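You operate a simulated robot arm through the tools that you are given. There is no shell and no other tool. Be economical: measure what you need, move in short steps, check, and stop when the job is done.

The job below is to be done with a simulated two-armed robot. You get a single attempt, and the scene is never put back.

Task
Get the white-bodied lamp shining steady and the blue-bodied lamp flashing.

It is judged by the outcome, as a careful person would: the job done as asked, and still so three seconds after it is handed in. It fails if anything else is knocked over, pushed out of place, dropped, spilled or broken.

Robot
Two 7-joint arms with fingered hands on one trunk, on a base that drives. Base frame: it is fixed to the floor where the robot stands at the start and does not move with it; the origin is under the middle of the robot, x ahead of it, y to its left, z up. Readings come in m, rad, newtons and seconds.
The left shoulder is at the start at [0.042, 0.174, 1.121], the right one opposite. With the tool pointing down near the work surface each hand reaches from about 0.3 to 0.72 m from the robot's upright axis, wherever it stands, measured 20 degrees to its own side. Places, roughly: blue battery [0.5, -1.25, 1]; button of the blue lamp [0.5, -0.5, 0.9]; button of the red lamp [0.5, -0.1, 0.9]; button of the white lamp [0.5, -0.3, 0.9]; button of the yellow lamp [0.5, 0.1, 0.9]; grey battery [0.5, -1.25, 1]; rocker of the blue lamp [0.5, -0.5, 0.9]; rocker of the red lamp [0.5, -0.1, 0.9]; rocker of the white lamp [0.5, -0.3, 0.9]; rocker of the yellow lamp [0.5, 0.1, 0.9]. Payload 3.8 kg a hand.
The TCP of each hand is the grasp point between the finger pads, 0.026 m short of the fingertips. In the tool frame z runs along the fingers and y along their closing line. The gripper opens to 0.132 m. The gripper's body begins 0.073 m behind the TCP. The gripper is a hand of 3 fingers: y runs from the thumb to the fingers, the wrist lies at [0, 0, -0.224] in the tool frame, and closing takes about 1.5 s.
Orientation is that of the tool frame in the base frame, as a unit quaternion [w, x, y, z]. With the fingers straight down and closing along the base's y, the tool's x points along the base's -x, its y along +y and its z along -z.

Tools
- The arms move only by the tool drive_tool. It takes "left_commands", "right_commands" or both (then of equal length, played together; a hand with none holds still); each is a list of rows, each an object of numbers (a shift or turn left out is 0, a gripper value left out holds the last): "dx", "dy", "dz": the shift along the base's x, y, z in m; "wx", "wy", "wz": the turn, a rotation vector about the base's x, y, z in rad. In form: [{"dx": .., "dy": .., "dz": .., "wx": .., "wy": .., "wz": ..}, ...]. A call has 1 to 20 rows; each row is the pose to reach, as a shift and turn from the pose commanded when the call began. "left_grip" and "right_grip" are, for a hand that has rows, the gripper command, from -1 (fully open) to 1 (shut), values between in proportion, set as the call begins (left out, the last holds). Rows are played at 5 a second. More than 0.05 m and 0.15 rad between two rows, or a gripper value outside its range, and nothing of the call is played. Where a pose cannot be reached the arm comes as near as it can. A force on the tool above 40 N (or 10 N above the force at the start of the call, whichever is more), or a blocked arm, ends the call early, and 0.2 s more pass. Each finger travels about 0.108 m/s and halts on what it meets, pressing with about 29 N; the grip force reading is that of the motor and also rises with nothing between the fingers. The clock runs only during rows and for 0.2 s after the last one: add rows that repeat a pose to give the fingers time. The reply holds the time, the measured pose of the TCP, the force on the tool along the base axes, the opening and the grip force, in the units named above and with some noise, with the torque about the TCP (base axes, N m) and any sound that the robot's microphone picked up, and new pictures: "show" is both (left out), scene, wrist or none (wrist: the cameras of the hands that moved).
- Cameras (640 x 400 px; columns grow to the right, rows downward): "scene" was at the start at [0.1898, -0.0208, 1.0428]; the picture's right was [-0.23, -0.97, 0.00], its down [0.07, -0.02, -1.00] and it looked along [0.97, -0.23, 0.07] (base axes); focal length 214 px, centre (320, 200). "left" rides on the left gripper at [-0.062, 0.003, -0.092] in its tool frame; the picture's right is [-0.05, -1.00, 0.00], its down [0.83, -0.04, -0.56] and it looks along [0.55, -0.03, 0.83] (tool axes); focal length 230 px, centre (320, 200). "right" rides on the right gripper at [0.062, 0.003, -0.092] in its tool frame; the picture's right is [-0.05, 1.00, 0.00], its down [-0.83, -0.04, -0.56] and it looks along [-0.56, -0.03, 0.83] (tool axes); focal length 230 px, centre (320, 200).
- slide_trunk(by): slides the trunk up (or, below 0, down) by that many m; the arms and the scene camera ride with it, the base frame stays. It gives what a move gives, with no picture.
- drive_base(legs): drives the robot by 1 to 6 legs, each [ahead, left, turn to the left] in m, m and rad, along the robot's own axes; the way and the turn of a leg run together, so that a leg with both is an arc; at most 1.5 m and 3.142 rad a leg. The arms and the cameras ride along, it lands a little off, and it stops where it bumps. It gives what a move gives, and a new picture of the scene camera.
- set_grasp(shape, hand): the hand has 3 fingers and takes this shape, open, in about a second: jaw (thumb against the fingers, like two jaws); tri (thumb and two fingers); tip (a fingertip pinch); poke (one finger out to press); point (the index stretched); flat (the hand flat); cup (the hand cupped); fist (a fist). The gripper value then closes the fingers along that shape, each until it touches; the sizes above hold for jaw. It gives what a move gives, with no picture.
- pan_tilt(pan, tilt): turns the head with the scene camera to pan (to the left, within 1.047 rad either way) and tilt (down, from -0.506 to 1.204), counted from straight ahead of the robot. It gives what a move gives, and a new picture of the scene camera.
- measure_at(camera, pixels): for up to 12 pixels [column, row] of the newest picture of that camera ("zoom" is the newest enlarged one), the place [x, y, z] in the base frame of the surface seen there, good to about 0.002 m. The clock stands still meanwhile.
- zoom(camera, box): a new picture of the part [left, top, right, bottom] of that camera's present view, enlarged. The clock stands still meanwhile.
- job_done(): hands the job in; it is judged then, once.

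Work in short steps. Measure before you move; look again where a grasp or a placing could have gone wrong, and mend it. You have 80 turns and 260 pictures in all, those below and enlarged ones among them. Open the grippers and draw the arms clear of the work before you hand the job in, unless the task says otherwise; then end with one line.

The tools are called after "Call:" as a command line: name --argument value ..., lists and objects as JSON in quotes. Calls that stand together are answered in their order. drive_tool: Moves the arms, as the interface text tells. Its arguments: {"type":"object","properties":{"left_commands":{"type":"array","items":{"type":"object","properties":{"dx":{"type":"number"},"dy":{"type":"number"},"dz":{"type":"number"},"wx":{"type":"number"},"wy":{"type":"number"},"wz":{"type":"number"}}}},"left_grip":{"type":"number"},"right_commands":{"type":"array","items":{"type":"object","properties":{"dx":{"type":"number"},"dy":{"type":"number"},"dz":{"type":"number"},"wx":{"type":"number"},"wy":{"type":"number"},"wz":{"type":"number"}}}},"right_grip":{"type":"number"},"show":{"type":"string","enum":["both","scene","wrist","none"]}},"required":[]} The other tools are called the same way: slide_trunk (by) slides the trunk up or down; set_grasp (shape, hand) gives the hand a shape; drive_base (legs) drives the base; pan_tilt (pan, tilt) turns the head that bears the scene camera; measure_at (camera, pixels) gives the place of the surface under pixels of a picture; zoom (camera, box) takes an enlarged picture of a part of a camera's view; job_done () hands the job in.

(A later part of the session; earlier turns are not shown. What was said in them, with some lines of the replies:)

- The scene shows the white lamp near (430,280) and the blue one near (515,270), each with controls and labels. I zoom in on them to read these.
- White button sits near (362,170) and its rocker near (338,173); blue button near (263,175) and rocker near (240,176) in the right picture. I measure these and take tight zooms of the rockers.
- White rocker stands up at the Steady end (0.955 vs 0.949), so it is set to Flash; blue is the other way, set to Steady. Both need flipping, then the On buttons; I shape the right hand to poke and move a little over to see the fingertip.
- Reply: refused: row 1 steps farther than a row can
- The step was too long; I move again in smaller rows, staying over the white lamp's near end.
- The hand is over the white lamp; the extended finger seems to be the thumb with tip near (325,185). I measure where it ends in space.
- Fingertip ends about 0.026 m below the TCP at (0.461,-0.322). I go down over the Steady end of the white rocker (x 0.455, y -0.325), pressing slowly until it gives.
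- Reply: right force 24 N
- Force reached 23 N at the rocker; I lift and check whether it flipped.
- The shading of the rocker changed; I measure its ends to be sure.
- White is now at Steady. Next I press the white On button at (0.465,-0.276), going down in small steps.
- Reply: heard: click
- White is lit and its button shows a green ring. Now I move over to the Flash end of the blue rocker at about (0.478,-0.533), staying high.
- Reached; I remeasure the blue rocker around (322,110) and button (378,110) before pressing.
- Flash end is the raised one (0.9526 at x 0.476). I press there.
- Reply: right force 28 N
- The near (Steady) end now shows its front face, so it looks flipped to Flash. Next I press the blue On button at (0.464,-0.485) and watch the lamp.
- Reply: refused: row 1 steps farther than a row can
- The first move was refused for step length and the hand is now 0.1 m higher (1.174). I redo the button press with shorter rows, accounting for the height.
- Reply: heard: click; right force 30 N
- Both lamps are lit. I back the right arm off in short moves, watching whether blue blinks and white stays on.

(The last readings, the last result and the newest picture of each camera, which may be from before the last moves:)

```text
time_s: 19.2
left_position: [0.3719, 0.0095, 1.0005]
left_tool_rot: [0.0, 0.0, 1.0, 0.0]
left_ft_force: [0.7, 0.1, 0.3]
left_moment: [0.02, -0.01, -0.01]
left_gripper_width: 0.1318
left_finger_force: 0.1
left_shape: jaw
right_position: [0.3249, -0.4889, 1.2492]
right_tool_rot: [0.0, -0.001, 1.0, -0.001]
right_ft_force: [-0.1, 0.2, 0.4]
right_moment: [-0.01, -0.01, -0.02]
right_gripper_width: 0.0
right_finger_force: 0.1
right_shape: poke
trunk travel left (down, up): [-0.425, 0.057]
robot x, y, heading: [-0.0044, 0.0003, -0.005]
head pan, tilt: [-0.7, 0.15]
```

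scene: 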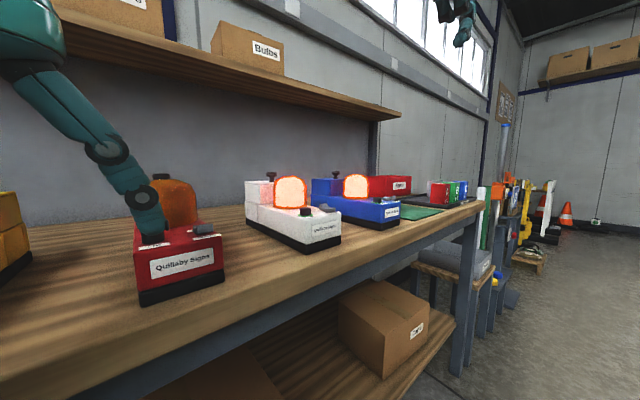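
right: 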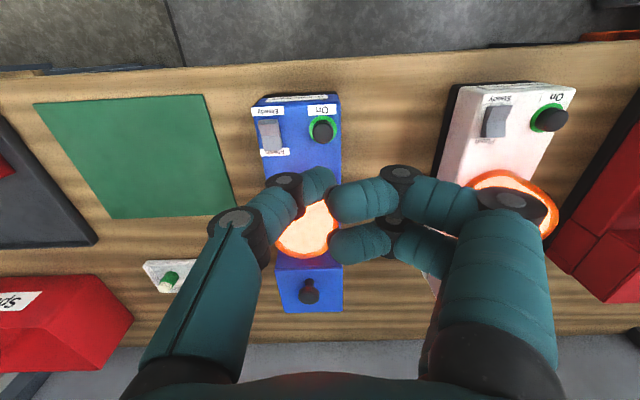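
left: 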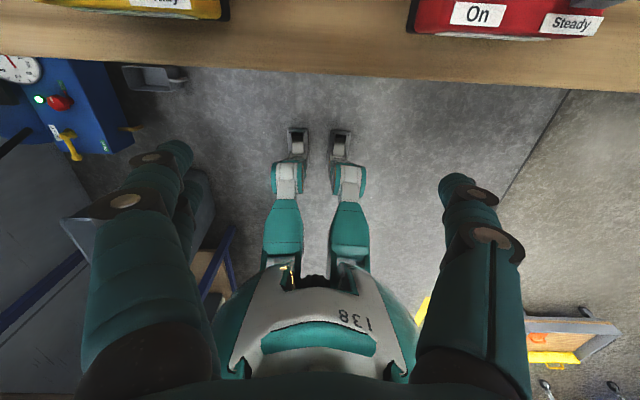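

White has been lit in all frames; blue was dark at 16.8 and 17.8 s but lit at 18.2, 18.6 and 19.2 s. I watch longer with small moves to be sure it keeps flashing and that white holds.

Call:
drive_tool --right_commands '[{"dz": 0.005}]' --show "scene"

Call:
drive_tool --right_commands '[{"dz": 0.005}]' --show "scene"

Call:
drive_tool --right_commands '[{"dz": 0.005}, {"dz": 0.005}]' --show "scene"

Call:
drive_tool --right_commands '[{"dz": 0.005}]' --show "scene"

Call:
drive_tool --right_commands '[{"dz": 0.005}, {"dz": 0.005}]' --show "scene"

Call:
drive_tool --right_commands '[{"dz": 0.005}]' --show "scene"

```text
time_s: 19.6
left_position: [0.3722, 0.0101, 0.9992]
left_tool_rot: [0.0, 0.0, 1.0, 0.0]
left_ft_force: [0.0, 1.3, 0.1]
left_moment: [0.02, -0.02, -0.02]
left_gripper_width: 0.1315
left_finger_force: 0.0
left_shape: jaw
right_position: [0.3242, -0.4885, 1.2553]
right_tool_rot: [0.001, 0.0, 1.0, 0.0]
right_ft_force: [0.2, 0.3, -0.8]
right_moment: [0.0, 0.01, 0.03]
right_gripper_width: 0.0001
right_finger_force: 0.0
right_shape: poke
trunk travel left (down, up): [-0.425, 0.057]
robot x, y, heading: [-0.0003, -0.0039, 0.002]
head pan, tilt: [-0.7, 0.15]
```

scene: 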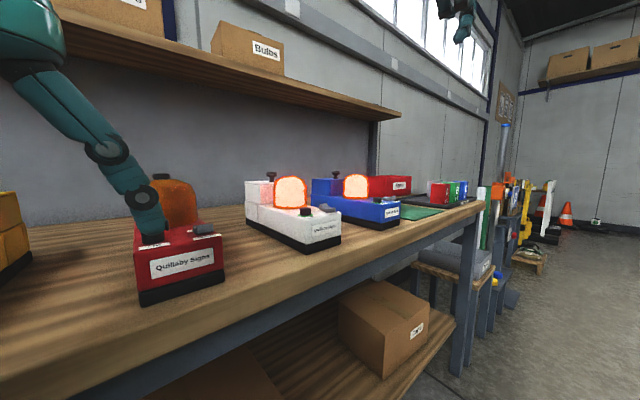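

```text
time_s: 20.0
left_position: [0.3717, 0.0106, 1.0001]
left_tool_rot: [0.001, 0.0, 1.0, 0.0]
left_ft_force: [0.1, 1.0, 0.4]
left_moment: [0.01, 0.0, 0.06]
left_gripper_width: 0.1317
left_finger_force: 0.1
left_shape: jaw
right_position: [0.3245, -0.4885, 1.2602]
right_tool_rot: [0.002, 0.0, 1.0, 0.0]
right_ft_force: [-0.1, -0.6, -0.2]
right_moment: [-0.02, 0.01, 0.01]
right_gripper_width: 0.0002
right_finger_force: 0.0
right_shape: poke
trunk travel left (down, up): [-0.425, 0.057]
robot x, y, heading: [0.0026, -0.0014, -0.001]
head pan, tilt: [-0.7, 0.15]
```

scene: 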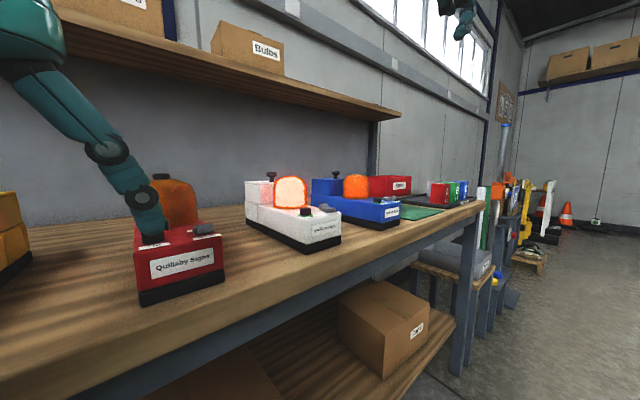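

```text
time_s: 20.6
left_position: [0.3713, 0.0095, 0.9999]
left_tool_rot: [0.0, 0.0, 1.0, 0.001]
left_ft_force: [0.9, -0.1, -0.3]
left_moment: [0.0, -0.02, 0.0]
left_gripper_width: 0.1317
left_finger_force: 0.1
left_shape: jaw
right_position: [0.325, -0.4886, 1.2641]
right_tool_rot: [0.0, 0.0, 1.0, 0.0]
right_ft_force: [-0.7, -0.6, -0.2]
right_moment: [-0.05, 0.0, 0.01]
right_gripper_width: 0.0
right_finger_force: 0.0
right_shape: poke
trunk travel left (down, up): [-0.425, 0.057]
robot x, y, heading: [0.0013, -0.0024, 0.001]
head pan, tilt: [-0.7, 0.15]
```

scene: 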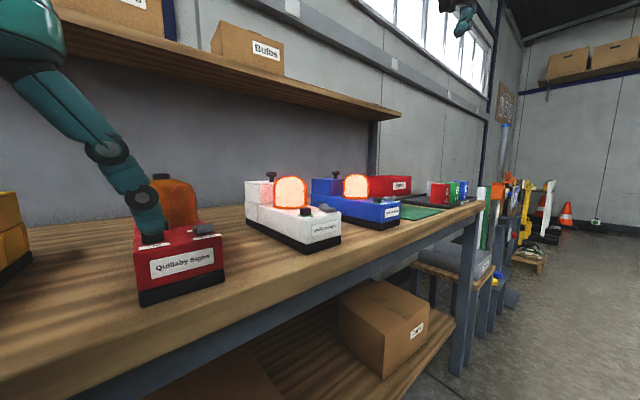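

```text
time_s: 21.0
left_position: [0.371, 0.0109, 0.9995]
left_tool_rot: [0.001, 0.0, 1.0, -0.001]
left_ft_force: [0.8, 0.2, -1.0]
left_moment: [0.0, -0.02, -0.01]
left_gripper_width: 0.132
left_finger_force: 0.1
left_shape: jaw
right_position: [0.325, -0.488, 1.269]
right_tool_rot: [0.0, 0.0, 1.0, 0.0]
right_ft_force: [0.2, -0.1, 0.4]
right_moment: [0.0, 0.03, 0.01]
right_gripper_width: 0.0
right_finger_force: 0.1
right_shape: poke
trunk travel left (down, up): [-0.425, 0.057]
robot x, y, heading: [0.0009, 0.001, -0.001]
head pan, tilt: [-0.7, 0.15]
```

scene: 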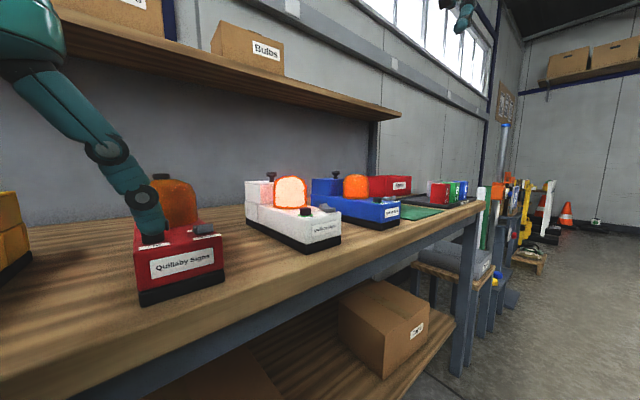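

```text
time_s: 21.6
left_position: [0.3716, 0.0103, 1.0004]
left_tool_rot: [0.001, 0.0, 1.0, 0.0]
left_ft_force: [-0.3, 0.4, 0.1]
left_moment: [-0.03, -0.01, 0.0]
left_gripper_width: 0.132
left_finger_force: 0.0
left_shape: jaw
right_position: [0.3263, -0.4887, 1.2752]
right_tool_rot: [0.0, 0.0, 1.0, 0.0]
right_ft_force: [1.7, -0.3, -0.1]
right_moment: [-0.02, -0.01, -0.01]
right_gripper_width: 0.0
right_finger_force: 0.1
right_shape: poke
trunk travel left (down, up): [-0.425, 0.057]
robot x, y, heading: [-0.0036, 0.0022, -0.0]
head pan, tilt: [-0.7, 0.15]
```

scene: 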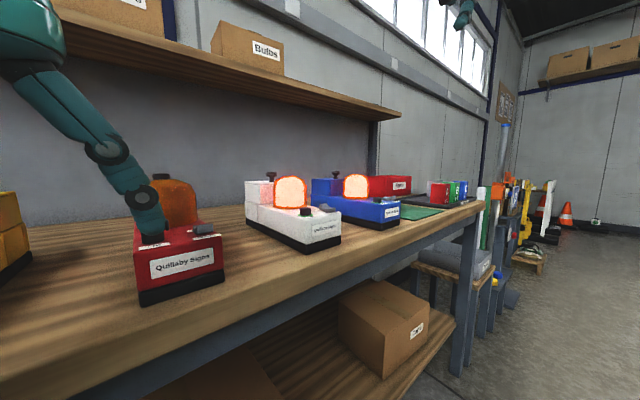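

```text
time_s: 22.0
left_position: [0.3707, 0.0108, 0.9993]
left_tool_rot: [-0.001, -0.001, 1.0, 0.0]
left_ft_force: [-0.2, -0.3, -0.4]
left_moment: [-0.01, -0.03, 0.02]
left_gripper_width: 0.1321
left_finger_force: 0.0
left_shape: jaw
right_position: [0.325, -0.4901, 1.2803]
right_tool_rot: [0.0, 0.0, 1.0, 0.0]
right_ft_force: [0.6, 0.3, -0.6]
right_moment: [0.01, 0.03, 0.03]
right_gripper_width: 0.0002
right_finger_force: 0.1
right_shape: poke
trunk travel left (down, up): [-0.425, 0.057]
robot x, y, heading: [0.0005, 0.0027, -0.002]
head pan, tilt: [-0.7, 0.15]
```

scene: 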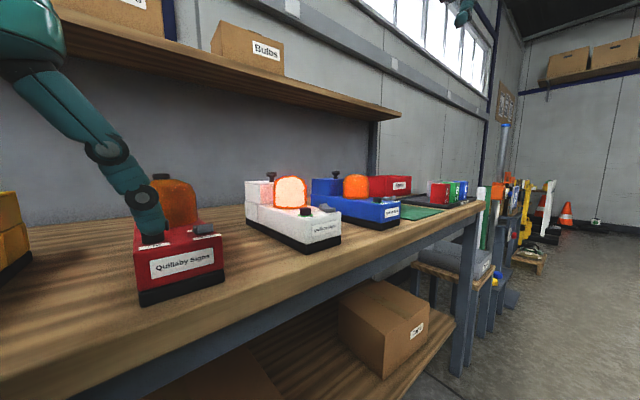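

Blue alternates (dark at 20.0, 21.0 and 22.0 s; lit at 19.6, 20.6 and 21.6 s), and white is lit in every frame. I open the right hand, now clear of the bench, and hand in.

Call:
set_grasp --shape "jaw" --hand "right"

Call:
job_done

```text
time_s: 22.9
left_position: [0.3716, 0.0105, 1.0011]
left_tool_rot: [0.0, 0.0, 1.0, 0.0]
left_ft_force: [-0.9, 0.4, -0.2]
left_moment: [0.0, 0.03, 0.04]
left_gripper_width: 0.132
left_finger_force: 0.0
left_shape: jaw
right_position: [0.326, -0.4902, 1.28]
right_tool_rot: [0.0, 0.0, 1.0, 0.0]
right_ft_force: [0.2, 0.1, 0.4]
right_moment: [0.01, -0.03, -0.01]
right_gripper_width: 0.1321
right_finger_force: 0.0
right_shape: jaw
trunk travel left (down, up): [-0.425, 0.057]
robot x, y, heading: [-0.0008, -0.0022, 0.002]
head pan, tilt: [-0.7, 0.15]
```

```text
The job is handed in.
```

The white lamp is shining steady and the blue lamp is flashing, with nothing else moved.
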